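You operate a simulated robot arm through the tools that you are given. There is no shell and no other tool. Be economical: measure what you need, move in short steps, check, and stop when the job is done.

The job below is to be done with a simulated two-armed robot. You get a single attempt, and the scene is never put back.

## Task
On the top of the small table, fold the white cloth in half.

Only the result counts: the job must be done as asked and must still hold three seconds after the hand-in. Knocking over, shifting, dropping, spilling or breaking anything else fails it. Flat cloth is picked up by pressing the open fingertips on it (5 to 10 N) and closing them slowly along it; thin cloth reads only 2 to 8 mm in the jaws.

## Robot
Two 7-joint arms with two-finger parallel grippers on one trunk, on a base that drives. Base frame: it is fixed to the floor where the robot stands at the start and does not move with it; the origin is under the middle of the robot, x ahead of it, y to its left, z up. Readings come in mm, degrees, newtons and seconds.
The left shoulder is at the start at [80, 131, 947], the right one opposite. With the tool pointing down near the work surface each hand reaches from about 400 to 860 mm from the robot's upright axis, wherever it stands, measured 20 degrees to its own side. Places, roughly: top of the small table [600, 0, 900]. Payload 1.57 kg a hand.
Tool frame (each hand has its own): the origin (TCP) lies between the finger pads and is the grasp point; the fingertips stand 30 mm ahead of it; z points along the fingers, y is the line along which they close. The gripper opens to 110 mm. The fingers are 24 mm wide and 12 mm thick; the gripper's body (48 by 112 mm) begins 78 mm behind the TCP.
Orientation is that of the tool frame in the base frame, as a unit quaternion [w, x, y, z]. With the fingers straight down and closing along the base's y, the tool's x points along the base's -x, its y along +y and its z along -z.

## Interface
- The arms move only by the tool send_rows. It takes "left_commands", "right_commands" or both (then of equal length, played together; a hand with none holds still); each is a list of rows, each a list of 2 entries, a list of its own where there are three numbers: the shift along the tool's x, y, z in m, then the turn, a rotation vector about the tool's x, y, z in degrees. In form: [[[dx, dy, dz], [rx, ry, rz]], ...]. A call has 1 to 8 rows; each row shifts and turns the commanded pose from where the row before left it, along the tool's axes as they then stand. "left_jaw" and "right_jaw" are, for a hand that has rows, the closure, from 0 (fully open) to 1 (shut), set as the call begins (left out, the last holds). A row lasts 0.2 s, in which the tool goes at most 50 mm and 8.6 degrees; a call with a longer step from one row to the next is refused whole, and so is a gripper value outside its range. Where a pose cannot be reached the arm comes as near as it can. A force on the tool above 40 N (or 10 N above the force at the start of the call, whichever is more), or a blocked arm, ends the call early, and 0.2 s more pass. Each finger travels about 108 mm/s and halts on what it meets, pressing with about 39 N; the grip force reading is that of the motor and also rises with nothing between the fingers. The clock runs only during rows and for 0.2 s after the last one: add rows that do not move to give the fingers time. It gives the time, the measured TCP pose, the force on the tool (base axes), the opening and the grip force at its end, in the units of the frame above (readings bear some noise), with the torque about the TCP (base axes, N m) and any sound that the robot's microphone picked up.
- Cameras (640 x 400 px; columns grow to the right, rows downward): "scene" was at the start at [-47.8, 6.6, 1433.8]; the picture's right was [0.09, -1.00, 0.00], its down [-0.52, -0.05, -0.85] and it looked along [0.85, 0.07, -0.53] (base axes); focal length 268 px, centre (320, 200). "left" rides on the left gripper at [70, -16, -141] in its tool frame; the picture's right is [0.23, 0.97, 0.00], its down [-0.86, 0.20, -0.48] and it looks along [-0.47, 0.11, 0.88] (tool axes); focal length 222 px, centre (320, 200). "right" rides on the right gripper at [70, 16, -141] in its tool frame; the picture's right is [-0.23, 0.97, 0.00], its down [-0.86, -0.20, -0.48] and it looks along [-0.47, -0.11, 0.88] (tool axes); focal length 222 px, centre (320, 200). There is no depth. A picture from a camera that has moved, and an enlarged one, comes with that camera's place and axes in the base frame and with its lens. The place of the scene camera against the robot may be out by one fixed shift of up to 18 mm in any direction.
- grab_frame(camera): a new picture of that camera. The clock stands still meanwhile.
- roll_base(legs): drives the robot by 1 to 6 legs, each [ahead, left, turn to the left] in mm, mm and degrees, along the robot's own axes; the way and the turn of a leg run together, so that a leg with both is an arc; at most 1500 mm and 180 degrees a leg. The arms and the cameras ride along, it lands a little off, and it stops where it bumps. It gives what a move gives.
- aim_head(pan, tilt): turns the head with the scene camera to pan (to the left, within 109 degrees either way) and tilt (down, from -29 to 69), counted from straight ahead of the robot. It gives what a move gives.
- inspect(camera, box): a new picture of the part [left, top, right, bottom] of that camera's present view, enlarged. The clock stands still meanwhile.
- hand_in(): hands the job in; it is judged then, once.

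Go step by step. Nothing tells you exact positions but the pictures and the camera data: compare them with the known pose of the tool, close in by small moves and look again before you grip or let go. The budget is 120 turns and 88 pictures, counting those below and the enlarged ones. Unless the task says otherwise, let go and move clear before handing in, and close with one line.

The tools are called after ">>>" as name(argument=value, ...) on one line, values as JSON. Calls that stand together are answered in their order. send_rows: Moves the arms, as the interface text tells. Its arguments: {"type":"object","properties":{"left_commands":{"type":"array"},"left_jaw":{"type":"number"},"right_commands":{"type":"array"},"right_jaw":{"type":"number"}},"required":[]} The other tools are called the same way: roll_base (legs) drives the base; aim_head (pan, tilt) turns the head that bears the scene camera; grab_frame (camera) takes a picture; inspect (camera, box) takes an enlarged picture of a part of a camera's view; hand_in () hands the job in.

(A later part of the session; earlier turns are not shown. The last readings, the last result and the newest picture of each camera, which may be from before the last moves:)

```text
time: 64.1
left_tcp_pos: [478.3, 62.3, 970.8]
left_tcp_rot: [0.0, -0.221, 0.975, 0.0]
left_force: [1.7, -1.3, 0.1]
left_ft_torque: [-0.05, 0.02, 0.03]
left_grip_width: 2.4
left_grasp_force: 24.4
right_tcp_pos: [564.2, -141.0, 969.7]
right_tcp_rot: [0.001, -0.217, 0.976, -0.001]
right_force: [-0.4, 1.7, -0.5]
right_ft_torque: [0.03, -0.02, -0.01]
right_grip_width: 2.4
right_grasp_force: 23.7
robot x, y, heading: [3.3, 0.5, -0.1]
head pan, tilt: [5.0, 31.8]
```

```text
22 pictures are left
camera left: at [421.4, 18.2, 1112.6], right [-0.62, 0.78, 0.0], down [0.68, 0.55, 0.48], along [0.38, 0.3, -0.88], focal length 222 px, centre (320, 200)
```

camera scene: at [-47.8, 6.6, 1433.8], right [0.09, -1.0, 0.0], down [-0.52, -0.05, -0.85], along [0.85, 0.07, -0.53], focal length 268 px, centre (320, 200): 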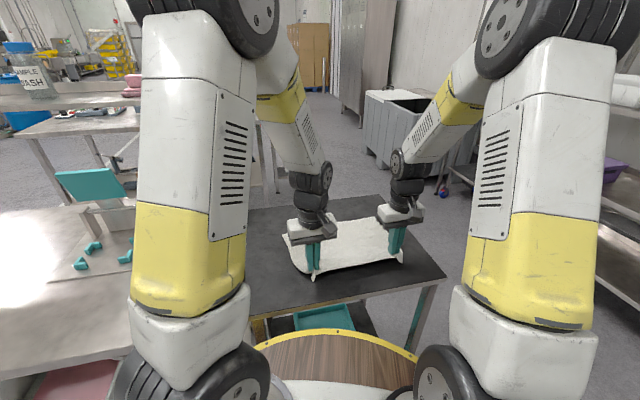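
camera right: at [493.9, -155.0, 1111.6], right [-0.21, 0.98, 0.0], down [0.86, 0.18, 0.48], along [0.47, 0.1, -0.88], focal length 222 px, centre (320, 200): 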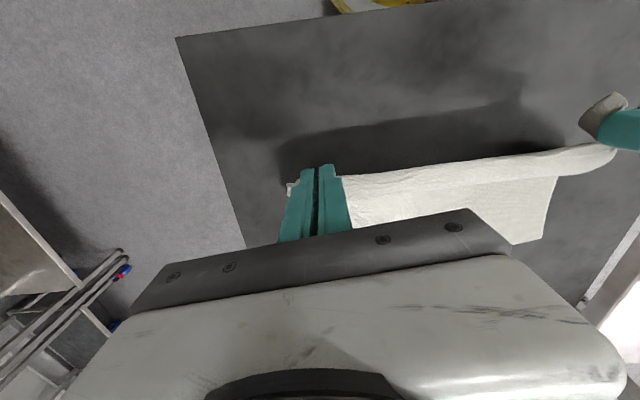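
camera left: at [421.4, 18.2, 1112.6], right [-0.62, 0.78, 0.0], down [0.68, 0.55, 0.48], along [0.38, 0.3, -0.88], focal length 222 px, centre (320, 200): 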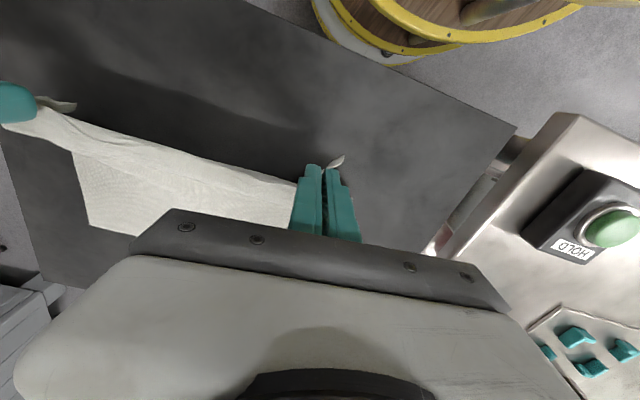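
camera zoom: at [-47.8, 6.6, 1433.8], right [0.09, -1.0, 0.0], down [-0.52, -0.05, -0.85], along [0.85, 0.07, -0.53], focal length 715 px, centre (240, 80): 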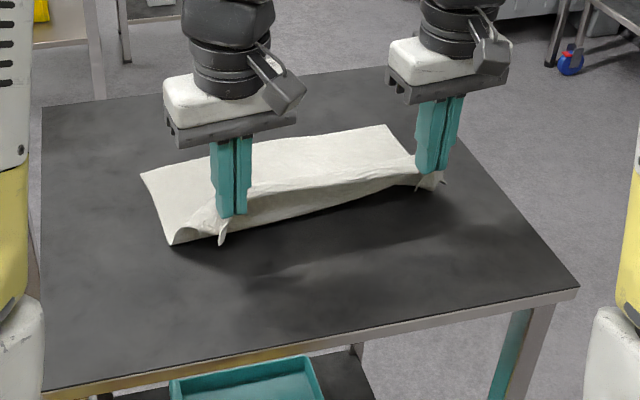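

The bottom layer is now flat again and the far corners are unchanged (FL[626,192], FR[759,-119]). I run the arc over the middle and down to just inside the far edge.

>>> send_rows(left_commands=[[[-0.013, -0.0003, -0.017], [0, 0, 0]], [[-0.014, -0.0003, -0.016], [0, 0, 0]], [[-0.015, -0.0003, -0.007], [0, 0, 0]], [[-0.015, -0.0003, -0.005], [0, 0, 0]], [[-0.017, -0.0003, 0.001], [0, 0, 0]], [[-0.018, -0.0003, 0.003], [0, 0, 0]]], right_commands=[[[-0.013, -0.0003, -0.017], [0, 0, 0]], [[-0.014, -0.0003, -0.016], [0, 0, 0]], [[-0.015, -0.0003, -0.007], [0, 0, 0]], [[-0.015, -0.0003, -0.005], [0, 0, 0]], [[-0.017, -0.0003, 0.001], [0, 0, 0]], [[-0.018, -0.0003, 0.003], [0, 0, 0]]])

>>> send_rows(left_commands=[[[-0.017, -0.0003, 0.008], [0, 0, 0]], [[-0.018, -0.0003, 0.009], [0, 0, 0]], [[-0.013, -0.0003, 0.011], [0, 0, 0]], [[-0.012, -0.0003, 0.012], [0, 0, 0]], [[-0.008, -0.0003, 0.015], [0, 0, 0]], [[-0.007, -0.0003, 0.015], [0, 0, 0]], [[-0.002, -0.0003, 0.015], [0, 0, 0]], [[-0.001, 0, 0.01], [0, 0, 0]]], right_commands=[[[-0.017, -0.0003, 0.008], [0, 0, 0]], [[-0.018, -0.0003, 0.009], [0, 0, 0]], [[-0.013, -0.0003, 0.011], [0, 0, 0]], [[-0.012, -0.0003, 0.012], [0, 0, 0]], [[-0.008, -0.0003, 0.015], [0, 0, 0]], [[-0.007, -0.0003, 0.015], [0, 0, 0]], [[-0.002, -0.0003, 0.015], [0, 0, 0]], [[-0.001, 0, 0.01], [0, 0, 0]]])

>>> inspect(camera="scene", box=[260, 190, 420, 290])

>>> grab_frame(camera="left")

>>> grab_frame(camera="right")

```text
time: 65.5
left_tcp_pos: [561.3, 101.3, 1012.3]
left_tcp_rot: [0.001, -0.221, 0.975, -0.001]
left_force: [1.2, -2.8, 0.8]
left_ft_torque: [-0.09, -0.01, -0.06]
left_grip_width: 2.3
left_grasp_force: 23.4
right_tcp_pos: [648.6, -104.1, 1011.9]
right_tcp_rot: [0.001, -0.216, 0.976, -0.001]
right_force: [-2.1, 3.6, 0.3]
right_ft_torque: [0.1, -0.03, 0.05]
right_grip_width: 2.5
right_grasp_force: 24.4
robot x, y, heading: [-1.6, -1.8, 0.2]
head pan, tilt: [5.0, 31.8]
```

```text
time: 67.3
left_tcp_pos: [633.0, 131.6, 918.6]
left_tcp_rot: [0.001, -0.221, 0.975, -0.001]
left_force: [1.0, -3.2, 0.0]
left_ft_torque: [-0.09, -0.04, -0.1]
left_grip_width: 2.1
left_grasp_force: 23.6
right_tcp_pos: [720.3, -72.6, 916.8]
right_tcp_rot: [0.0, -0.216, 0.976, 0.0]
right_force: [-1.5, 2.7, -0.1]
right_ft_torque: [0.11, 0.01, 0.06]
right_grip_width: 2.3
right_grasp_force: 24.1
robot x, y, heading: [-2.7, 1.5, -0.3]
head pan, tilt: [5.0, 31.8]
```

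```text
4.00 times, centred on (340, 240) of scene
camera zoom: at [-47.9, 6.6, 1433.8], right [0.09, -1.0, 0.0], down [-0.52, -0.05, -0.85], along [0.85, 0.07, -0.53], focal length 1072 px, centre (240, 40)
```

zoom: 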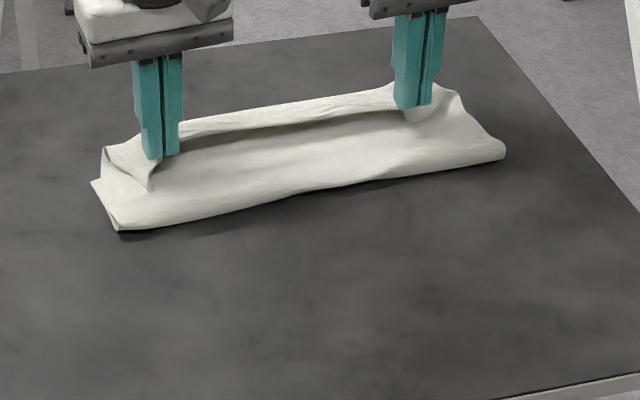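

```text
20 pictures are left
camera left: at [576.6, 87.6, 1058.7], right [-0.62, 0.78, 0.0], down [0.69, 0.55, 0.48], along [0.38, 0.3, -0.88], focal length 222 px, centre (320, 200)
```

left: 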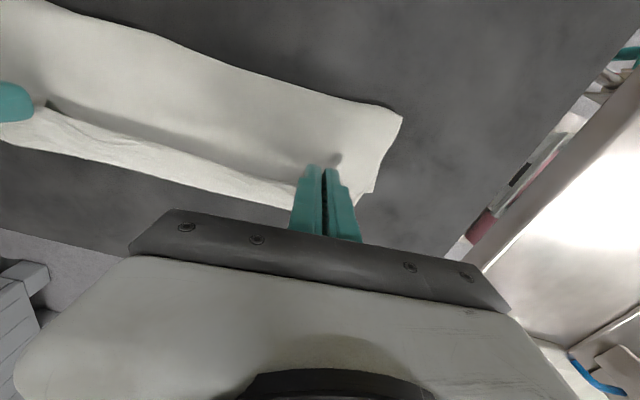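

```text
19 pictures are left
camera right: at [649.4, -86.9, 1058.4], right [-0.21, 0.98, 0.0], down [0.86, 0.18, 0.48], along [0.47, 0.1, -0.88], focal length 222 px, centre (320, 200)
```

right: 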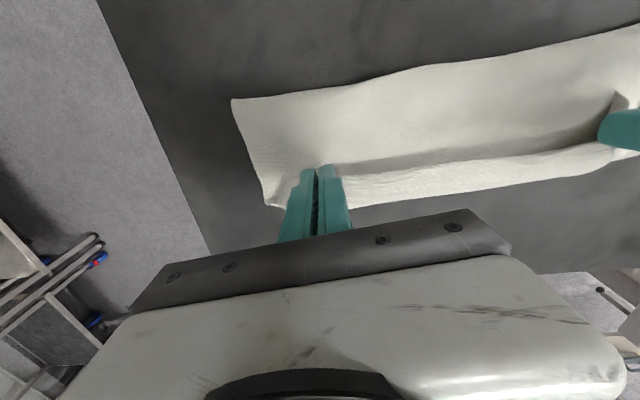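

With the fingers vertical the cloth leaves them outward, so a stiff loop keeps the hem turned back. I lift slightly and tilt both grippers outward (tips toward the robot), so that the cloth hangs down from the fingers.

>>> send_rows(left_commands=[[[0, 0, -0.009], [0, 8, 0]], [[0.00125, 0, -0.0089], [0, 8, 0]], [[0.0025, 0, -0.00865], [0, 8, 0]], [[0.0037, 0, -0.0082], [0, 8, 0]], [[0.0048, 0, -0.0076], [0, 8, 0]], [[0, 0, 0], [0, 0, 0]]], right_commands=[[[0, 0, -0.009], [0, 8, 0]], [[0.00125, 0, -0.0089], [0, 8, 0]], [[0.0025, 0, -0.00865], [0, 8, 0]], [[0.0037, 0, -0.0082], [0, 8, 0]], [[0.0048, 0, -0.0076], [0, 8, 0]], [[0, 0, 0], [0, 0, 0]]])

>>> grab_frame(camera="scene")

```text
time: 68.7
left_tcp_pos: [634.1, 132.4, 962.0]
left_tcp_rot: [-0.333, -0.207, 0.916, -0.076]
left_force: [1.8, -2.9, 0.0]
left_ft_torque: [-0.1, -0.04, 0.0]
left_grip_width: 1.9
left_grasp_force: 23.2
right_tcp_pos: [719.8, -72.7, 944.9]
right_tcp_rot: [-0.202, -0.211, 0.955, -0.044]
right_force: [-2.1, 3.7, 0.3]
right_ft_torque: [0.12, 0.03, -0.02]
right_grip_width: 2.5
right_grasp_force: 23.8
right hand out of reach, approached as far as the arm can: row 4, 5
robot x, y, heading: [-2.5, 1.1, -0.1]
head pan, tilt: [5.0, 31.8]
```

```text
18 pictures are left
camera scene: at [-47.7, 6.6, 1433.8], right [0.09, -1.0, 0.0], down [-0.52, -0.05, -0.85], along [0.85, 0.07, -0.53], focal length 268 px, centre (320, 200)
```

scene: 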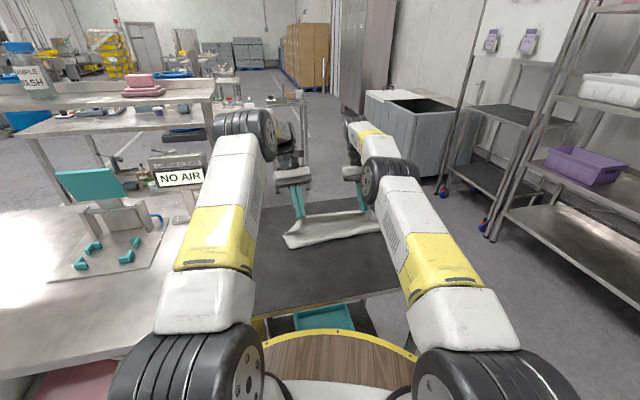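

The left hand reached 40° but the right only 24°, so this direction is limited. New idea: lay the hem down as before, then re-grip its free edge with the fingers tilted the easy way (leaning toward the robot), so that after turning upright the cloth hangs straight out of the tips. First I return to vertical and lower.

>>> send_rows(left_commands=[[[-0.0058, 0, 0.0069], [0, -8, 0]], [[-0.0048, 0, 0.0076], [0, -8, 0]], [[-0.0037, 0, 0.0082], [0, -8, 0]], [[-0.0025, 0, 0.00865], [0, -8, 0]], [[-0.00125, 0, 0.0089], [0, -8, 0]], [[0, 0, 0], [0, 0, 0]]], right_commands=[[[-0.0058, 0, 0.0069], [0, -8, 0]], [[-0.0048, 0, 0.0076], [0, -8, 0]], [[-0.0037, 0, 0.0082], [0, -8, 0]], [[-0.0025, 0, 0.00865], [0, -8, 0]], [[-0.00125, 0, 0.0089], [0, -8, 0]], [[0, 0, 0], [0, 0, 0]]])

```text
time: 70.1
left_tcp_pos: [633.0, 133.5, 916.6]
left_tcp_rot: [0.001, -0.22, 0.975, -0.001]
left_force: [1.6, -3.4, -0.7]
left_ft_torque: [-0.11, -0.04, -0.07]
left_grip_width: 1.9
left_grasp_force: 23.1
right_tcp_pos: [729.4, -69.6, 900.1]
right_tcp_rot: [0.137, -0.214, 0.967, 0.031]
right_force: [-2.5, 4.2, 0.1]
right_ft_torque: [0.09, 0.01, 0.11]
right_grip_width: 2.3
right_grasp_force: 23.9
robot x, y, heading: [2.6, -1.1, 0.2]
head pan, tilt: [5.0, 31.8]
```

>>> send_rows(right_commands=[[[0.0049, 0, -0.0191], [0, 8, 0]], [[0, 0, 0], [0, 8, 0]], [[0, 0, 0], [0, 0, 0]]])

>>> send_rows(left_commands=[[[0, 0, 0.008], [0, 0, 0]], [[0, 0, 0.008], [0, 0, 0]], [[0, 0, 0.004], [0, 0, 0]], [[0, 0, 0.001], [0, 0, 0]], [[0, 0, 0], [0, 0, 0]]], right_commands=[[[0, 0, 0.008], [0, 0, 0]], [[0, 0, 0.008], [0, 0, 0]], [[0, 0, 0.004], [0, 0, 0]], [[0, 0, 0.001], [0, 0, 0]], [[0, 0, 0], [0, 0, 0]]])

```text
time: 70.9
left_tcp_pos: [632.3, 133.0, 916.8]
left_tcp_rot: [0.001, -0.221, 0.975, -0.001]
left_force: [1.4, -2.3, 0.1]
left_ft_torque: [-0.07, -0.02, -0.05]
left_grip_width: 1.9
left_grasp_force: 23.5
right_tcp_pos: [721.3, -72.4, 918.4]
right_tcp_rot: [0.0, -0.216, 0.976, 0.001]
right_force: [-1.3, 2.2, 1.1]
right_ft_torque: [0.09, 0.04, 0.05]
right_grip_width: 2.5
right_grasp_force: 24.1
robot x, y, heading: [-1.5, -1.5, 0.1]
head pan, tilt: [5.0, 31.8]
```

```text
time: 72.1
left_tcp_pos: [632.3, 132.3, 895.9]
left_tcp_rot: [0.001, -0.22, 0.976, -0.001]
left_force: [2.3, -2.8, 0.7]
left_ft_torque: [-0.08, 0.0, -0.03]
left_grip_width: 1.8
left_grasp_force: 23.6
right_tcp_pos: [721.2, -72.2, 896.5]
right_tcp_rot: [0.001, -0.216, 0.976, 0.001]
right_force: [-1.4, 3.0, 0.1]
right_ft_torque: [0.08, 0.04, 0.02]
right_grip_width: 2.3
right_grasp_force: 23.7
robot x, y, heading: [-0.6, -0.1, 0.1]
head pan, tilt: [5.0, 31.8]
```

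>>> send_rows(left_commands=[[[0, 0, 0.001], [0, 0, 0]], [[0, 0, 0.0008], [0, 0, 0]], [[0, 0, 0], [0, 0, 0]]], right_commands=[[[0, 0, 0.001], [0, 0, 0]], [[0, 0, 0.0008], [0, 0, 0]], [[0, 0, 0], [0, 0, 0]]])

>>> send_rows(left_commands=[[[0, 0, 0.0003], [0, 0, 0]]], right_commands=[[[0, 0, 0.0003], [0, 0, 0]]], left_jaw=0.93, right_jaw=0.93)

>>> send_rows(left_commands=[[[0, 0, 0.0002], [0, 0, 0]]], right_commands=[[[0, 0, 0.0002], [0, 0, 0]]], left_jaw=0.87, right_jaw=0.87)

>>> send_rows(left_commands=[[[0, 0, 0], [0, 0, 0]]], right_commands=[[[0, 0, 0], [0, 0, 0]]], left_jaw=0.8, right_jaw=0.8)

>>> send_rows(left_commands=[[[0, 0, 0], [0, 0, 0]]], right_commands=[[[0, 0, 0], [0, 0, 0]]], left_jaw=0.72, right_jaw=0.72)

>>> send_rows(left_commands=[[[0, 0, 0], [0, 0, 0]]], right_commands=[[[0, 0, 0], [0, 0, 0]]], left_jaw=0.64, right_jaw=0.64)

```text
time: 72.9
left_tcp_pos: [633.2, 133.3, 893.8]
left_tcp_rot: [0.002, -0.221, 0.975, 0.0]
left_force: [0.7, -1.8, 2.0]
left_ft_torque: [-0.05, -0.02, -0.04]
left_grip_width: 2.0
left_grasp_force: 23.5
right_tcp_pos: [721.7, -72.0, 895.8]
right_tcp_rot: [0.001, -0.217, 0.976, -0.001]
right_force: [-1.5, 2.8, 1.0]
right_ft_torque: [0.1, 0.02, 0.03]
right_grip_width: 2.3
right_grasp_force: 23.5
robot x, y, heading: [-1.3, 0.5, 0.0]
head pan, tilt: [5.0, 31.8]
```

```text
time: 73.3
left_tcp_pos: [632.5, 132.7, 894.8]
left_tcp_rot: [0.0, -0.221, 0.975, 0.0]
left_force: [-0.7, 0.2, 2.0]
left_ft_torque: [0.04, -0.02, -0.02]
left_grip_width: 7.3
left_grasp_force: 0.1
right_tcp_pos: [723.6, -72.3, 894.7]
right_tcp_rot: [0.001, -0.215, 0.977, -0.001]
right_force: [0.4, -0.4, 0.7]
right_ft_torque: [0.0, -0.02, 0.0]
right_grip_width: 7.8
right_grasp_force: 0.1
robot x, y, heading: [-2.3, -1.0, -0.1]
head pan, tilt: [5.0, 31.8]
```

```text
time: 73.7
left_tcp_pos: [634.0, 133.5, 893.5]
left_tcp_rot: [0.002, -0.22, 0.976, -0.001]
left_force: [-0.2, 0.0, 1.4]
left_ft_torque: [0.06, 0.02, 0.01]
left_grip_width: 13.1
left_grasp_force: 0.0
right_tcp_pos: [722.6, -71.2, 895.3]
right_tcp_rot: [0.001, -0.217, 0.976, 0.001]
right_force: [-0.1, -0.2, 1.0]
right_ft_torque: [-0.03, 0.01, 0.06]
right_grip_width: 14.0
right_grasp_force: 0.1
robot x, y, heading: [-4.1, 1.7, -0.2]
head pan, tilt: [5.0, 31.8]
```

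```text
time: 74.1
left_tcp_pos: [633.3, 132.3, 894.7]
left_tcp_rot: [0.001, -0.22, 0.975, 0.0]
left_force: [1.0, -1.1, 2.3]
left_ft_torque: [0.04, 0.02, 0.0]
left_grip_width: 21.1
left_grasp_force: 0.0
right_tcp_pos: [722.9, -72.4, 894.5]
right_tcp_rot: [0.0, -0.217, 0.976, 0.0]
right_force: [-1.4, 0.1, 0.8]
right_ft_torque: [0.0, -0.01, -0.06]
right_grip_width: 21.6
right_grasp_force: 0.0
robot x, y, heading: [0.7, -1.1, -0.1]
head pan, tilt: [5.0, 31.8]
```

```text
time: 74.5
left_tcp_pos: [632.9, 132.5, 894.3]
left_tcp_rot: [0.002, -0.221, 0.975, -0.001]
left_force: [-0.8, -1.2, 1.3]
left_ft_torque: [0.0, 0.0, -0.02]
left_grip_width: 29.8
left_grasp_force: 0.1
right_tcp_pos: [722.4, -71.5, 894.5]
right_tcp_rot: [0.001, -0.217, 0.976, 0.001]
right_force: [0.1, 0.6, 1.0]
right_ft_torque: [0.02, -0.02, 0.01]
right_grip_width: 30.8
right_grasp_force: 0.0
robot x, y, heading: [1.7, 4.4, -0.2]
head pan, tilt: [5.0, 31.8]
```

```text
time: 74.9
left_tcp_pos: [632.8, 132.9, 892.6]
left_tcp_rot: [0.001, -0.22, 0.975, -0.001]
left_force: [1.1, -0.6, 1.9]
left_ft_torque: [0.03, 0.0, -0.04]
left_grip_width: 38.3
left_grasp_force: 0.0
right_tcp_pos: [722.6, -71.4, 895.4]
right_tcp_rot: [0.001, -0.217, 0.976, 0.0]
right_force: [0.3, 0.0, 0.9]
right_ft_torque: [-0.03, 0.0, -0.01]
right_grip_width: 39.1
right_grasp_force: 0.1
robot x, y, heading: [0.3, -1.2, -0.0]
head pan, tilt: [5.0, 31.8]
```

>>> send_rows(left_commands=[[[0, 0, -0.005], [0, 0, 0]], [[0, 0, -0.025], [0, 0, 0]], [[0.01, 0, -0.04], [0, 0, 0]], [[0.02, 0, -0.03], [0, 0, 0]], [[0, 0, 0], [0, 0, 0]]], right_commands=[[[0, 0, -0.005], [0, 0, 0]], [[0, 0, -0.025], [0, 0, 0]], [[0.01, 0, -0.04], [0, 0, 0]], [[0.02, 0, -0.03], [0, 0, 0]], [[0, 0, 0], [0, 0, 0]]])

>>> inspect(camera="left", box=[140, 60, 400, 222])

>>> inspect(camera="right", box=[220, 60, 480, 222])

```text
time: 76.1
left_tcp_pos: [604.2, 119.9, 994.9]
left_tcp_rot: [0.0, -0.22, 0.976, 0.0]
left_force: [-0.1, 0.6, -0.4]
left_ft_torque: [0.01, 0.0, 0.02]
left_grip_width: 39.5
left_grasp_force: 0.0
right_tcp_pos: [696.2, -83.4, 994.4]
right_tcp_rot: [0.001, -0.217, 0.976, 0.001]
right_force: [-0.1, -0.1, -0.9]
right_ft_torque: [0.01, 0.0, 0.05]
right_grip_width: 39.6
right_grasp_force: 0.0
robot x, y, heading: [1.6, -2.2, -0.0]
head pan, tilt: [5.0, 31.8]
```

```text
2.46 times, centred on (270, 141) of left
camera zoom: at [548.3, 75.6, 1135.8], right [-0.62, 0.78, 0.0], down [0.69, 0.55, 0.48], along [0.37, 0.3, -0.88], focal length 547 px, centre (443, 345)
```

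zoom: 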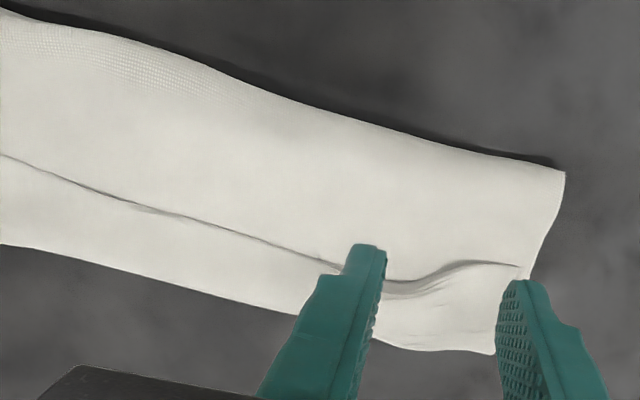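

```text
2.46 times, centred on (350, 141) of right
camera zoom: at [625.1, -98.2, 1135.8], right [-0.21, 0.98, 0.0], down [0.86, 0.18, 0.48], along [0.47, 0.1, -0.88], focal length 547 px, centre (246, 345)
```

zoom: 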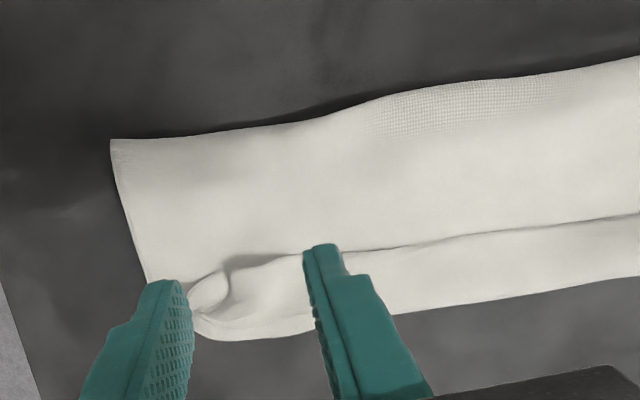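

The hem lies back again with its free edge accessible on top; crease at about [552,154]–[676,-151]. I tilt both hands 40° leaning to the robot and approach the small bumps in the free edge.

>>> send_rows(left_commands=[[[0, 0, 0], [0, -8, 0]], [[0, 0, 0], [0, -8, 0]], [[0, 0, 0], [0, -8, 0]], [[0, 0, 0], [0, -8, 0]], [[0, 0, 0], [0, -8, 0]], [[0.012, 0.0019, 0.0248], [0, 0, 0]], [[0.012, 0.0019, 0.0248], [0, 0, 0]], [[0.0119, 0.0019, 0.0247], [0, 0, 0]]], right_commands=[[[0, 0, 0], [0, -8, 0]], [[0, 0, 0], [0, -8, 0]], [[0, 0, 0], [0, -8, 0]], [[0, 0, 0], [0, -8, 0]], [[0, 0, 0], [0, -8, 0]], [[0.0138, -0.0054, 0.0233], [0, 0, 0]], [[0.0138, -0.0054, 0.0233], [0, 0, 0]], [[0.0137, -0.0053, 0.0232], [0, 0, 0]]])

>>> grab_frame(camera="left")

>>> grab_frame(camera="right")

```text
time: 77.9
left_tcp_pos: [620.0, 135.0, 914.3]
left_tcp_rot: [0.334, -0.207, 0.916, 0.075]
left_force: [-0.6, -0.4, 0.9]
left_ft_torque: [-0.02, 0.0, -0.02]
left_grip_width: 39.7
left_grasp_force: 0.1
right_tcp_pos: [712.8, -93.8, 915.5]
right_tcp_rot: [0.335, -0.203, 0.917, 0.073]
right_force: [-0.7, 0.0, 0.7]
right_ft_torque: [-0.02, 0.0, -0.03]
right_grip_width: 39.3
right_grasp_force: 0.0
robot x, y, heading: [5.0, -1.6, 0.2]
head pan, tilt: [5.0, 31.8]
```

```text
15 pictures are left
camera left: at [498.0, 57.1, 977.7], right [-0.58, 0.8, -0.15], down [0.23, 0.33, 0.92], along [0.79, 0.49, -0.37], focal length 222 px, centre (320, 200)
```

left: 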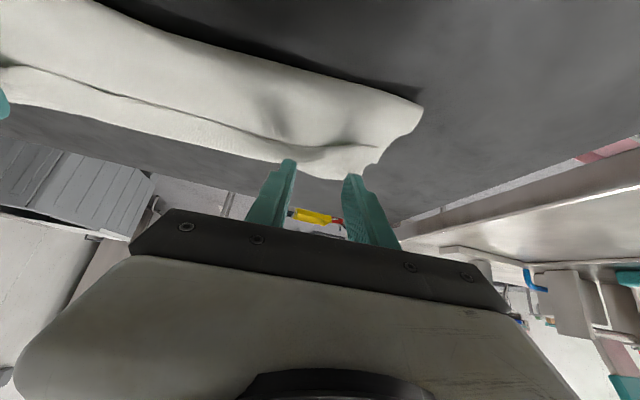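

```text
14 pictures are left
camera right: at [575.2, -138.9, 978.4], right [-0.25, 0.96, 0.15], down [0.4, -0.03, 0.92], along [0.88, 0.29, -0.37], focal length 222 px, centre (320, 200)
```

right: 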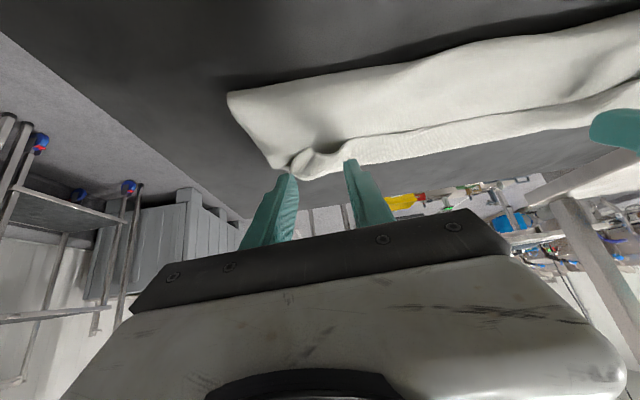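

Alignment looks right on both. I lower vertically toward contact.

>>> send_rows(left_commands=[[[0.0045, 0, 0.0054], [0, 0, 0]], [[0.0045, 0, 0.0053], [0, 0, 0]], [[0.0006, 0, 0.0008], [0, 0, 0]], [[0.0006, 0, 0.0008], [0, 0, 0]], [[0, 0, 0], [0, 0, 0]]], right_commands=[[[0.0033, 0, 0.007], [0, 0, 0]], [[0.0033, 0, 0.0071], [0, 0, 0]], [[0.0006, 0, 0.0008], [0, 0, 0]], [[0.0006, 0, 0.0008], [0, 0, 0]], [[0, 0, 0], [0, 0, 0]]])

>>> send_rows(left_commands=[[[0.0005, 0, 0.0006], [0, 0, 0]], [[0.0003, 0, 0.0004], [0, 0, 0]], [[0, 0, 0], [0, 0, 0]]], right_commands=[[[0.0005, 0, 0.0006], [0, 0, 0]], [[0.0003, 0, 0.0004], [0, 0, 0]], [[0, 0, 0], [0, 0, 0]]])

```text
time: 79.1
left_tcp_pos: [622.1, 134.1, 897.1]
left_tcp_rot: [0.335, -0.208, 0.916, 0.075]
left_force: [0.0, -0.1, -0.2]
left_ft_torque: [0.0, 0.01, -0.02]
left_grip_width: 39.6
left_grasp_force: 0.0
right_tcp_pos: [717.6, -92.0, 897.3]
right_tcp_rot: [0.334, -0.204, 0.917, 0.075]
right_force: [0.3, -0.4, 0.3]
right_ft_torque: [0.0, -0.01, 0.0]
right_grip_width: 39.6
right_grasp_force: 0.0
robot x, y, heading: [-1.4, 0.7, 0.1]
head pan, tilt: [5.0, 31.8]
```

```text
time: 79.9
left_tcp_pos: [621.7, 132.9, 896.1]
left_tcp_rot: [0.334, -0.208, 0.916, 0.075]
left_force: [-0.3, 0.3, 0.2]
left_ft_torque: [0.01, 0.02, 0.02]
left_grip_width: 39.5
left_grasp_force: 0.1
right_tcp_pos: [717.1, -94.3, 895.8]
right_tcp_rot: [0.335, -0.204, 0.917, 0.073]
right_force: [0.6, 0.2, -0.4]
right_ft_torque: [0.01, 0.02, 0.01]
right_grip_width: 39.6
right_grasp_force: 0.0
robot x, y, heading: [-1.2, 1.1, -0.0]
head pan, tilt: [5.0, 31.8]
```

>>> send_rows(left_commands=[[[0.0005, 0, 0.0006], [0, 0, 0]], [[0.0003, 0, 0.0004], [0, 0, 0]], [[0, 0, 0], [0, 0, 0]]], right_commands=[[[0.0005, 0, 0.0006], [0, 0, 0]], [[0.0003, 0, 0.0004], [0, 0, 0]], [[0, 0, 0], [0, 0, 0]]])

>>> send_rows(left_commands=[[[0.0005, 0, 0.0006], [0, 0, 0]], [[0, 0, 0], [0, 0, 0]]], right_commands=[[[0.0005, 0, 0.0006], [0, 0, 0]], [[0, 0, 0], [0, 0, 0]]])

>>> send_rows(left_commands=[[[0.0003, 0, 0.0004], [0, 0, 0]], [[0, 0, 0], [0, 0, 0]]], right_commands=[[[0.0003, 0, 0.0004], [0, 0, 0]], [[0, 0, 0], [0, 0, 0]]])

```text
time: 80.7
left_tcp_pos: [622.1, 133.6, 894.9]
left_tcp_rot: [0.335, -0.207, 0.916, 0.075]
left_force: [-0.4, 0.7, 0.9]
left_ft_torque: [0.02, 0.01, 0.0]
left_grip_width: 39.5
left_grasp_force: 0.0
right_tcp_pos: [717.7, -92.8, 895.5]
right_tcp_rot: [0.335, -0.204, 0.917, 0.075]
right_force: [-0.2, 0.0, 0.4]
right_ft_torque: [0.02, -0.01, 0.02]
right_grip_width: 39.6
right_grasp_force: 0.0
robot x, y, heading: [1.9, -0.1, 0.1]
head pan, tilt: [5.0, 31.8]
```

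```text
time: 81.3
left_tcp_pos: [621.8, 133.3, 894.6]
left_tcp_rot: [0.335, -0.207, 0.916, 0.076]
left_force: [-1.1, -0.5, 3.3]
left_ft_torque: [0.05, 0.05, 0.01]
left_grip_width: 39.5
left_grasp_force: 0.2
right_tcp_pos: [718.2, -92.2, 896.2]
right_tcp_rot: [0.335, -0.203, 0.917, 0.074]
right_force: [-0.3, 0.1, 0.1]
right_ft_torque: [0.04, -0.02, 0.01]
right_grip_width: 39.7
right_grasp_force: 0.0
robot x, y, heading: [4.4, 3.3, -0.2]
head pan, tilt: [5.0, 31.8]
```

```text
time: 81.9
left_tcp_pos: [622.7, 134.8, 894.5]
left_tcp_rot: [0.334, -0.208, 0.916, 0.075]
left_force: [-2.2, -1.0, 6.1]
left_ft_torque: [0.11, 0.08, 0.07]
left_grip_width: 39.2
left_grasp_force: 0.1
right_tcp_pos: [717.1, -92.4, 893.9]
right_tcp_rot: [0.335, -0.204, 0.917, 0.075]
right_force: [-0.3, 0.3, 1.5]
right_ft_torque: [-0.02, -0.03, -0.03]
right_grip_width: 39.4
right_grasp_force: 0.0
robot x, y, heading: [-0.8, -2.5, 0.2]
head pan, tilt: [5.0, 31.8]
```

Left presses with 6 N, right just touching. I press right slightly more and start closing slowly.

>>> send_rows(right_commands=[[[0.0003, 0, 0.0004], [0, 0, 0]], [[0, 0, 0], [0, 0, 0]]])

>>> send_rows(left_commands=[[[0, 0, 0], [0, 0, 0]]], right_commands=[[[0.0001, 0, 0.0002], [0, 0, 0]]], left_jaw=0.67, right_jaw=0.67)

>>> send_rows(left_commands=[[[0, 0, 0], [0, 0, 0]]], right_commands=[[[0, 0, 0], [0, 0, 0]]], left_jaw=0.7, right_jaw=0.7)

>>> send_rows(left_commands=[[[0, 0, 0], [0, 0, 0]]], right_commands=[[[0, 0, 0], [0, 0, 0]]], left_jaw=0.73, right_jaw=0.73)

>>> send_rows(left_commands=[[[0, 0, 0], [0, 0, 0]]], right_commands=[[[0, 0, 0], [0, 0, 0]]], left_jaw=0.76, right_jaw=0.76)

```text
time: 82.5
left_tcp_pos: [621.9, 133.9, 895.1]
left_tcp_rot: [0.335, -0.208, 0.916, 0.075]
left_force: [-1.5, -0.5, 7.3]
left_ft_torque: [0.12, 0.05, 0.01]
left_grip_width: 39.1
left_grasp_force: 0.1
right_tcp_pos: [717.0, -91.7, 893.1]
right_tcp_rot: [0.335, -0.203, 0.917, 0.073]
right_force: [0.1, 0.2, 3.6]
right_ft_torque: [0.04, -0.02, 0.05]
right_grip_width: 39.5
right_grasp_force: 0.1
robot x, y, heading: [-1.3, -1.6, 0.2]
head pan, tilt: [5.0, 31.8]
```

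```text
time: 82.9
left_tcp_pos: [621.5, 132.5, 893.7]
left_tcp_rot: [0.335, -0.207, 0.916, 0.075]
left_force: [-0.9, -0.7, 6.9]
left_ft_torque: [0.15, 0.02, 0.0]
left_grip_width: 36.1
left_grasp_force: 0.1
right_tcp_pos: [717.7, -92.4, 894.6]
right_tcp_rot: [0.335, -0.203, 0.917, 0.074]
right_force: [0.3, -0.1, 3.4]
right_ft_torque: [0.02, -0.02, -0.01]
right_grip_width: 35.1
right_grasp_force: 0.1
robot x, y, heading: [1.2, -2.5, 0.2]
head pan, tilt: [5.0, 31.8]
```

```text
time: 83.3
left_tcp_pos: [622.6, 134.2, 892.5]
left_tcp_rot: [0.334, -0.208, 0.916, 0.075]
left_force: [0.3, -0.9, 7.1]
left_ft_torque: [0.15, 0.0, 0.04]
left_grip_width: 33.0
left_grasp_force: 0.2
right_tcp_pos: [718.2, -91.3, 894.2]
right_tcp_rot: [0.336, -0.203, 0.917, 0.073]
right_force: [-0.3, -0.1, 2.0]
right_ft_torque: [0.06, -0.05, -0.03]
right_grip_width: 31.9
right_grasp_force: 0.0
robot x, y, heading: [1.9, 1.0, -0.0]
head pan, tilt: [5.0, 31.8]
```

```text
time: 83.7
left_tcp_pos: [622.6, 133.3, 892.5]
left_tcp_rot: [0.334, -0.208, 0.916, 0.075]
left_force: [0.3, 1.0, 6.6]
left_ft_torque: [0.09, -0.03, 0.0]
left_grip_width: 29.6
left_grasp_force: 0.0
right_tcp_pos: [716.5, -91.4, 893.8]
right_tcp_rot: [0.335, -0.203, 0.917, 0.073]
right_force: [-0.8, 0.2, 2.5]
right_ft_torque: [0.05, -0.01, 0.0]
right_grip_width: 28.9
right_grasp_force: 0.1
robot x, y, heading: [-0.1, -3.2, -0.1]
head pan, tilt: [5.0, 31.8]
```

```text
time: 84.1
left_tcp_pos: [622.2, 134.1, 893.4]
left_tcp_rot: [0.334, -0.208, 0.916, 0.075]
left_force: [0.3, -0.9, 6.3]
left_ft_torque: [0.12, 0.03, 0.04]
left_grip_width: 26.1
left_grasp_force: 0.0
right_tcp_pos: [717.4, -92.3, 892.3]
right_tcp_rot: [0.334, -0.203, 0.917, 0.073]
right_force: [0.5, -0.2, 3.2]
right_ft_torque: [0.04, 0.0, 0.01]
right_grip_width: 25.8
right_grasp_force: 0.1
robot x, y, heading: [1.1, -2.8, -0.1]
head pan, tilt: [5.0, 31.8]
```

I press right a bit more and check both views mid-close.

>>> send_rows(left_commands=[[[0, 0, 0], [0, 0, 0]]], right_commands=[[[0.0002, 0, 0.0002], [0, 0, 0]]], left_jaw=0.79, right_jaw=0.79)

>>> inspect(camera="left", box=[200, 80, 440, 230])

>>> inspect(camera="right", box=[200, 80, 440, 230])

```text
time: 84.5
left_tcp_pos: [620.9, 133.8, 893.8]
left_tcp_rot: [0.335, -0.208, 0.916, 0.075]
left_force: [-0.4, -1.2, 5.4]
left_ft_torque: [0.05, 0.01, -0.03]
left_grip_width: 22.9
left_grasp_force: 0.0
right_tcp_pos: [717.1, -92.3, 894.4]
right_tcp_rot: [0.336, -0.204, 0.917, 0.073]
right_force: [0.7, -0.6, 3.4]
right_ft_torque: [0.02, -0.02, -0.02]
right_grip_width: 22.0
right_grasp_force: 0.1
robot x, y, heading: [0.9, 1.0, 0.1]
head pan, tilt: [5.0, 31.8]
```

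```text
2.67 times, centred on (320, 155) of left
camera zoom: at [498.6, 56.7, 957.3], right [-0.58, 0.8, -0.15], down [0.23, 0.33, 0.92], along [0.79, 0.49, -0.37], focal length 592 px, centre (320, 320)
```

zoom: 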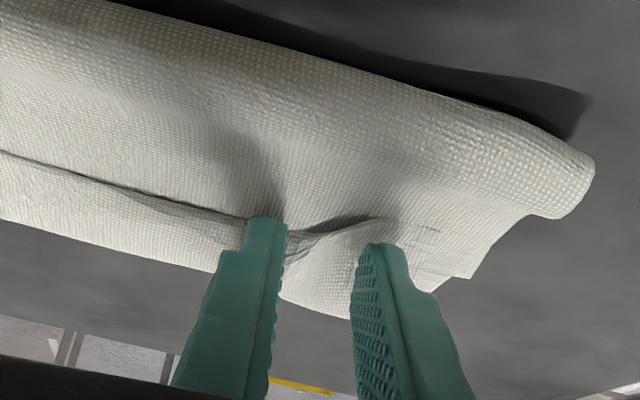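

```text
2.67 times, centred on (320, 155) of right
camera zoom: at [579.9, -137.5, 956.8], right [-0.25, 0.96, 0.15], down [0.4, -0.03, 0.92], along [0.88, 0.29, -0.37], focal length 592 px, centre (320, 320)
```

zoom: 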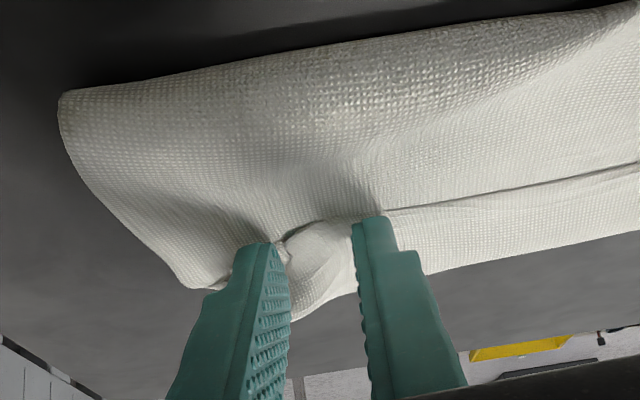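

The strip's free edge is bulging between the fingers on both sides. I keep closing.

>>> send_rows(left_commands=[[[0, 0, 0], [0, 0, 0]]], right_commands=[[[0.0001, 0, 0.0001], [0, 0, 0]]], left_jaw=0.82, right_jaw=0.82)

>>> send_rows(left_commands=[[[0, 0, 0], [0, 0, 0]]], right_commands=[[[0, 0, 0], [0, 0, 0]]], left_jaw=0.85, right_jaw=0.85)

>>> send_rows(left_commands=[[[0, 0, 0], [0, 0, 0]]], right_commands=[[[0, 0, 0], [0, 0, 0]]], left_jaw=0.88, right_jaw=0.88)

>>> send_rows(left_commands=[[[0, 0, 0], [0, 0, 0]]], right_commands=[[[0, 0, 0], [0, 0, 0]]], left_jaw=0.91, right_jaw=0.91)

>>> send_rows(left_commands=[[[0, 0, 0], [0, 0, 0]]], right_commands=[[[0, 0, 0], [0, 0, 0]]], left_jaw=0.94, right_jaw=0.94)

>>> send_rows(left_commands=[[[0, 0, 0], [0, 0, 0]]], right_commands=[[[0, 0, 0], [0, 0, 0]]], left_jaw=0.97, right_jaw=0.97)

>>> send_rows(left_commands=[[[0, 0, 0], [0, 0, 0]], [[0, 0, 0], [0, 0, 0]]], right_commands=[[[0, 0, 0], [0, 0, 0]], [[0, 0, 0], [0, 0, 0]]], left_jaw=1.0, right_jaw=1.0)

```text
time: 84.9
left_tcp_pos: [621.9, 134.4, 895.5]
left_tcp_rot: [0.334, -0.207, 0.916, 0.074]
left_force: [-0.1, -0.6, 4.9]
left_ft_torque: [0.02, -0.01, -0.02]
left_grip_width: 19.5
left_grasp_force: 0.1
right_tcp_pos: [717.4, -91.2, 893.9]
right_tcp_rot: [0.336, -0.204, 0.917, 0.075]
right_force: [1.4, -0.7, 6.4]
right_ft_torque: [0.06, -0.04, -0.01]
right_grip_width: 19.0
right_grasp_force: 0.1
robot x, y, heading: [1.9, -0.6, 0.1]
head pan, tilt: [5.0, 31.8]
```

```text
time: 85.3
left_tcp_pos: [622.9, 133.8, 894.3]
left_tcp_rot: [0.335, -0.208, 0.916, 0.075]
left_force: [0.6, -0.6, 4.7]
left_ft_torque: [0.02, -0.01, -0.02]
left_grip_width: 16.0
left_grasp_force: 0.1
right_tcp_pos: [717.3, -92.0, 894.7]
right_tcp_rot: [0.335, -0.203, 0.917, 0.073]
right_force: [-0.3, 0.5, 7.8]
right_ft_torque: [0.11, -0.03, 0.01]
right_grip_width: 16.5
right_grasp_force: 0.1
robot x, y, heading: [1.4, 0.3, 0.1]
head pan, tilt: [5.0, 31.8]
```

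```text
time: 85.7
left_tcp_pos: [621.9, 134.5, 894.0]
left_tcp_rot: [0.335, -0.208, 0.916, 0.075]
left_force: [0.8, -0.5, 4.1]
left_ft_torque: [0.04, -0.04, 0.01]
left_grip_width: 12.3
left_grasp_force: 0.0
right_tcp_pos: [717.3, -90.9, 892.9]
right_tcp_rot: [0.336, -0.204, 0.917, 0.075]
right_force: [0.2, 0.9, 8.0]
right_ft_torque: [0.17, -0.03, 0.04]
right_grip_width: 14.3
right_grasp_force: 1.0
robot x, y, heading: [1.3, 0.8, -0.1]
head pan, tilt: [5.0, 31.8]
```

```text
time: 86.1
left_tcp_pos: [621.6, 134.0, 894.9]
left_tcp_rot: [0.334, -0.209, 0.916, 0.076]
left_force: [0.8, -1.6, 3.6]
left_ft_torque: [0.01, 0.02, -0.03]
left_grip_width: 9.8
left_grasp_force: 0.1
right_tcp_pos: [718.0, -92.9, 893.1]
right_tcp_rot: [0.336, -0.204, 0.917, 0.074]
right_force: [-0.2, 1.5, 9.3]
right_ft_torque: [0.15, -0.05, 0.04]
right_grip_width: 10.9
right_grasp_force: 0.4
robot x, y, heading: [-0.3, 1.6, 0.3]
head pan, tilt: [5.0, 31.8]
```

```text
time: 86.5
left_tcp_pos: [623.0, 133.5, 894.0]
left_tcp_rot: [0.334, -0.208, 0.916, 0.076]
left_force: [0.4, -1.9, 3.4]
left_ft_torque: [-0.05, -0.04, -0.03]
left_grip_width: 7.7
left_grasp_force: 0.6
right_tcp_pos: [717.5, -91.3, 893.1]
right_tcp_rot: [0.335, -0.204, 0.917, 0.074]
right_force: [1.3, 0.9, 8.3]
right_ft_torque: [0.17, -0.06, 0.03]
right_grip_width: 6.2
right_grasp_force: 0.0
robot x, y, heading: [-0.8, -2.3, 0.1]
head pan, tilt: [5.0, 31.8]
```

```text
time: 86.9
left_tcp_pos: [621.2, 134.8, 893.5]
left_tcp_rot: [0.334, -0.208, 0.916, 0.075]
left_force: [-0.1, -0.5, 3.8]
left_ft_torque: [0.04, -0.03, -0.05]
left_grip_width: 3.2
left_grasp_force: 4.2
right_tcp_pos: [718.6, -92.3, 893.1]
right_tcp_rot: [0.334, -0.203, 0.917, 0.074]
right_force: [0.5, 1.9, 6.8]
right_ft_torque: [0.08, -0.07, 0.03]
right_grip_width: 4.0
right_grasp_force: 0.8
robot x, y, heading: [-0.8, -2.9, -0.4]
head pan, tilt: [5.0, 31.8]
```

```text
time: 87.5
left_tcp_pos: [622.3, 134.7, 893.3]
left_tcp_rot: [0.335, -0.207, 0.916, 0.075]
left_force: [0.2, -1.6, 2.9]
left_ft_torque: [0.0, -0.02, -0.05]
left_grip_width: 2.0
left_grasp_force: 23.6
right_tcp_pos: [717.3, -91.4, 893.0]
right_tcp_rot: [0.336, -0.203, 0.917, 0.074]
right_force: [0.8, 0.9, 9.3]
right_ft_torque: [0.09, -0.07, -0.02]
right_grip_width: 0.2
right_grasp_force: 21.6
robot x, y, heading: [0.4, 3.1, -0.0]
head pan, tilt: [5.0, 31.8]
```

The left holds (2.0 mm) but the right slipped (0.2 mm). I retry the right a few mm deeper onto the strip with a bit more pressure.

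>>> send_rows(right_commands=[[[-0.0032, 0, -0.0038], [0, 0, 0]], [[0, 0, 0], [0, 0, 0]]])

>>> send_rows(right_commands=[[[-0.0046, 0.002, 0.0038], [0, 0, 0]], [[0, 0, 0], [0, 0, 0]], [[0.0019, 0, 0.0023], [0, 0, 0]], [[0.0008, 0, 0.001], [0, 0, 0]], [[0, 0, 0], [0, 0, 0]]], right_jaw=0.62)

>>> inspect(camera="right", box=[200, 80, 440, 230])

```text
time: 88.1
left_tcp_pos: [621.1, 134.6, 894.1]
left_tcp_rot: [0.335, -0.208, 0.916, 0.075]
left_force: [-0.2, 0.3, 4.8]
left_ft_torque: [0.02, -0.04, -0.04]
left_grip_width: 2.0
left_grasp_force: 23.9
right_tcp_pos: [717.6, -92.2, 897.7]
right_tcp_rot: [0.334, -0.203, 0.918, 0.074]
right_force: [0.0, -1.2, 0.1]
right_ft_torque: [-0.02, 0.02, 0.02]
right_grip_width: 0.0
right_grasp_force: 21.4
robot x, y, heading: [1.1, -0.4, 0.0]
head pan, tilt: [5.0, 31.8]
```

```text
time: 89.3
left_tcp_pos: [622.6, 133.2, 894.1]
left_tcp_rot: [0.334, -0.208, 0.916, 0.076]
left_force: [-0.7, 0.3, 5.3]
left_ft_torque: [0.03, -0.01, 0.01]
left_grip_width: 2.3
left_grasp_force: 23.6
right_tcp_pos: [721.6, -87.1, 893.2]
right_tcp_rot: [0.336, -0.203, 0.917, 0.074]
right_force: [-1.1, -0.9, 4.2]
right_ft_torque: [0.01, -0.05, 0.0]
right_grip_width: 41.7
right_grasp_force: 0.0
robot x, y, heading: [-4.6, -3.6, 0.2]
head pan, tilt: [5.0, 31.8]
```

```text
2.67 times, centred on (320, 155) of right
camera zoom: at [584.1, -132.7, 957.1], right [-0.25, 0.96, 0.15], down [0.4, -0.03, 0.92], along [0.88, 0.29, -0.37], focal length 592 px, centre (320, 320)
```

zoom: 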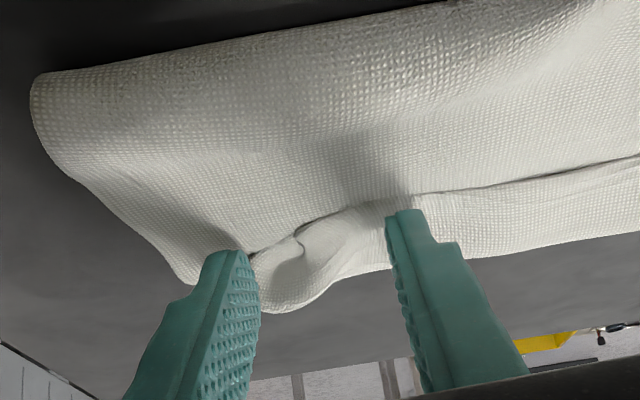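

>>> send_rows(right_commands=[[[0.0002, 0, 0.0002], [0, 0, 0]]], right_jaw=0.65)

>>> send_rows(right_commands=[[[0, 0, 0], [0, 0, 0]]], right_jaw=0.68)

>>> send_rows(right_commands=[[[0, 0, 0], [0, 0, 0]]], right_jaw=0.71)

>>> send_rows(right_commands=[[[0, 0, 0], [0, 0, 0]]], right_jaw=0.74)

>>> send_rows(right_commands=[[[0, 0, 0], [0, 0, 0]]], right_jaw=0.77)

>>> send_rows(right_commands=[[[0, 0, 0], [0, 0, 0]]], right_jaw=0.8)

>>> inspect(camera="right", box=[200, 80, 440, 230])

```text
time: 89.7
left_tcp_pos: [621.3, 133.6, 893.6]
left_tcp_rot: [0.334, -0.208, 0.916, 0.076]
left_force: [-0.9, 1.2, 4.7]
left_ft_torque: [0.06, -0.02, 0.04]
left_grip_width: 1.9
left_grasp_force: 23.7
right_tcp_pos: [720.5, -88.3, 893.9]
right_tcp_rot: [0.336, -0.203, 0.917, 0.073]
right_force: [0.0, -0.2, 4.7]
right_ft_torque: [0.07, -0.02, -0.05]
right_grip_width: 37.5
right_grasp_force: 0.2
robot x, y, heading: [4.9, 3.1, -0.0]
head pan, tilt: [5.0, 31.8]
```

```text
time: 90.1
left_tcp_pos: [622.0, 133.8, 894.7]
left_tcp_rot: [0.335, -0.208, 0.916, 0.075]
left_force: [0.1, 0.3, 4.5]
left_ft_torque: [0.06, -0.02, -0.01]
left_grip_width: 2.1
left_grasp_force: 23.6
right_tcp_pos: [721.7, -86.5, 893.2]
right_tcp_rot: [0.336, -0.203, 0.917, 0.073]
right_force: [0.0, -0.5, 5.3]
right_ft_torque: [0.08, -0.06, -0.03]
right_grip_width: 34.0
right_grasp_force: 0.1
robot x, y, heading: [-2.1, 0.6, -0.0]
head pan, tilt: [5.0, 31.8]
```

```text
time: 90.5
left_tcp_pos: [622.2, 134.3, 893.7]
left_tcp_rot: [0.335, -0.208, 0.916, 0.075]
left_force: [-0.4, 0.7, 4.5]
left_ft_torque: [0.01, -0.02, 0.01]
left_grip_width: 2.1
left_grasp_force: 23.7
right_tcp_pos: [721.9, -86.9, 893.8]
right_tcp_rot: [0.335, -0.204, 0.917, 0.074]
right_force: [0.8, 0.6, 6.9]
right_ft_torque: [0.12, -0.03, -0.01]
right_grip_width: 31.4
right_grasp_force: 0.0
robot x, y, heading: [2.0, 1.6, -0.3]
head pan, tilt: [5.0, 31.8]
```

```text
time: 90.9
left_tcp_pos: [621.7, 132.8, 893.0]
left_tcp_rot: [0.334, -0.208, 0.916, 0.075]
left_force: [0.0, 0.1, 4.4]
left_ft_torque: [0.06, -0.02, -0.03]
left_grip_width: 2.0
left_grasp_force: 23.6
right_tcp_pos: [721.1, -86.9, 893.9]
right_tcp_rot: [0.334, -0.204, 0.917, 0.073]
right_force: [-0.1, 0.7, 6.9]
right_ft_torque: [0.16, -0.03, -0.01]
right_grip_width: 28.8
right_grasp_force: 0.3
robot x, y, heading: [1.6, 2.2, 0.0]
head pan, tilt: [5.0, 31.8]
```

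```text
time: 91.3
left_tcp_pos: [621.4, 133.6, 893.7]
left_tcp_rot: [0.335, -0.207, 0.916, 0.074]
left_force: [0.4, 0.4, 3.4]
left_ft_torque: [0.03, -0.02, -0.03]
left_grip_width: 1.9
left_grasp_force: 23.8
right_tcp_pos: [721.8, -86.8, 893.1]
right_tcp_rot: [0.335, -0.205, 0.917, 0.074]
right_force: [0.5, 1.6, 6.6]
right_ft_torque: [0.16, -0.02, -0.01]
right_grip_width: 26.2
right_grasp_force: 0.3
robot x, y, heading: [2.1, -0.5, 0.0]
head pan, tilt: [5.0, 31.8]
```

```text
time: 91.7
left_tcp_pos: [621.9, 133.9, 893.3]
left_tcp_rot: [0.335, -0.207, 0.916, 0.075]
left_force: [-0.4, 0.8, 3.8]
left_ft_torque: [0.07, -0.04, -0.04]
left_grip_width: 1.9
left_grasp_force: 23.3
right_tcp_pos: [721.8, -89.4, 893.5]
right_tcp_rot: [0.335, -0.203, 0.917, 0.074]
right_force: [0.1, 1.0, 6.9]
right_ft_torque: [0.16, -0.02, 0.0]
right_grip_width: 22.8
right_grasp_force: 0.9
robot x, y, heading: [-2.3, -0.7, -0.4]
head pan, tilt: [5.0, 31.8]
```

```text
2.67 times, centred on (320, 155) of right
camera zoom: at [584.0, -133.0, 956.7], right [-0.25, 0.96, 0.15], down [0.4, -0.03, 0.92], along [0.88, 0.29, -0.37], focal length 592 px, centre (320, 320)
```

zoom: 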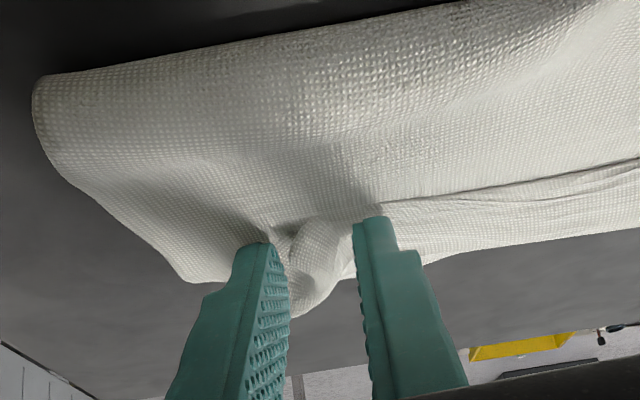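

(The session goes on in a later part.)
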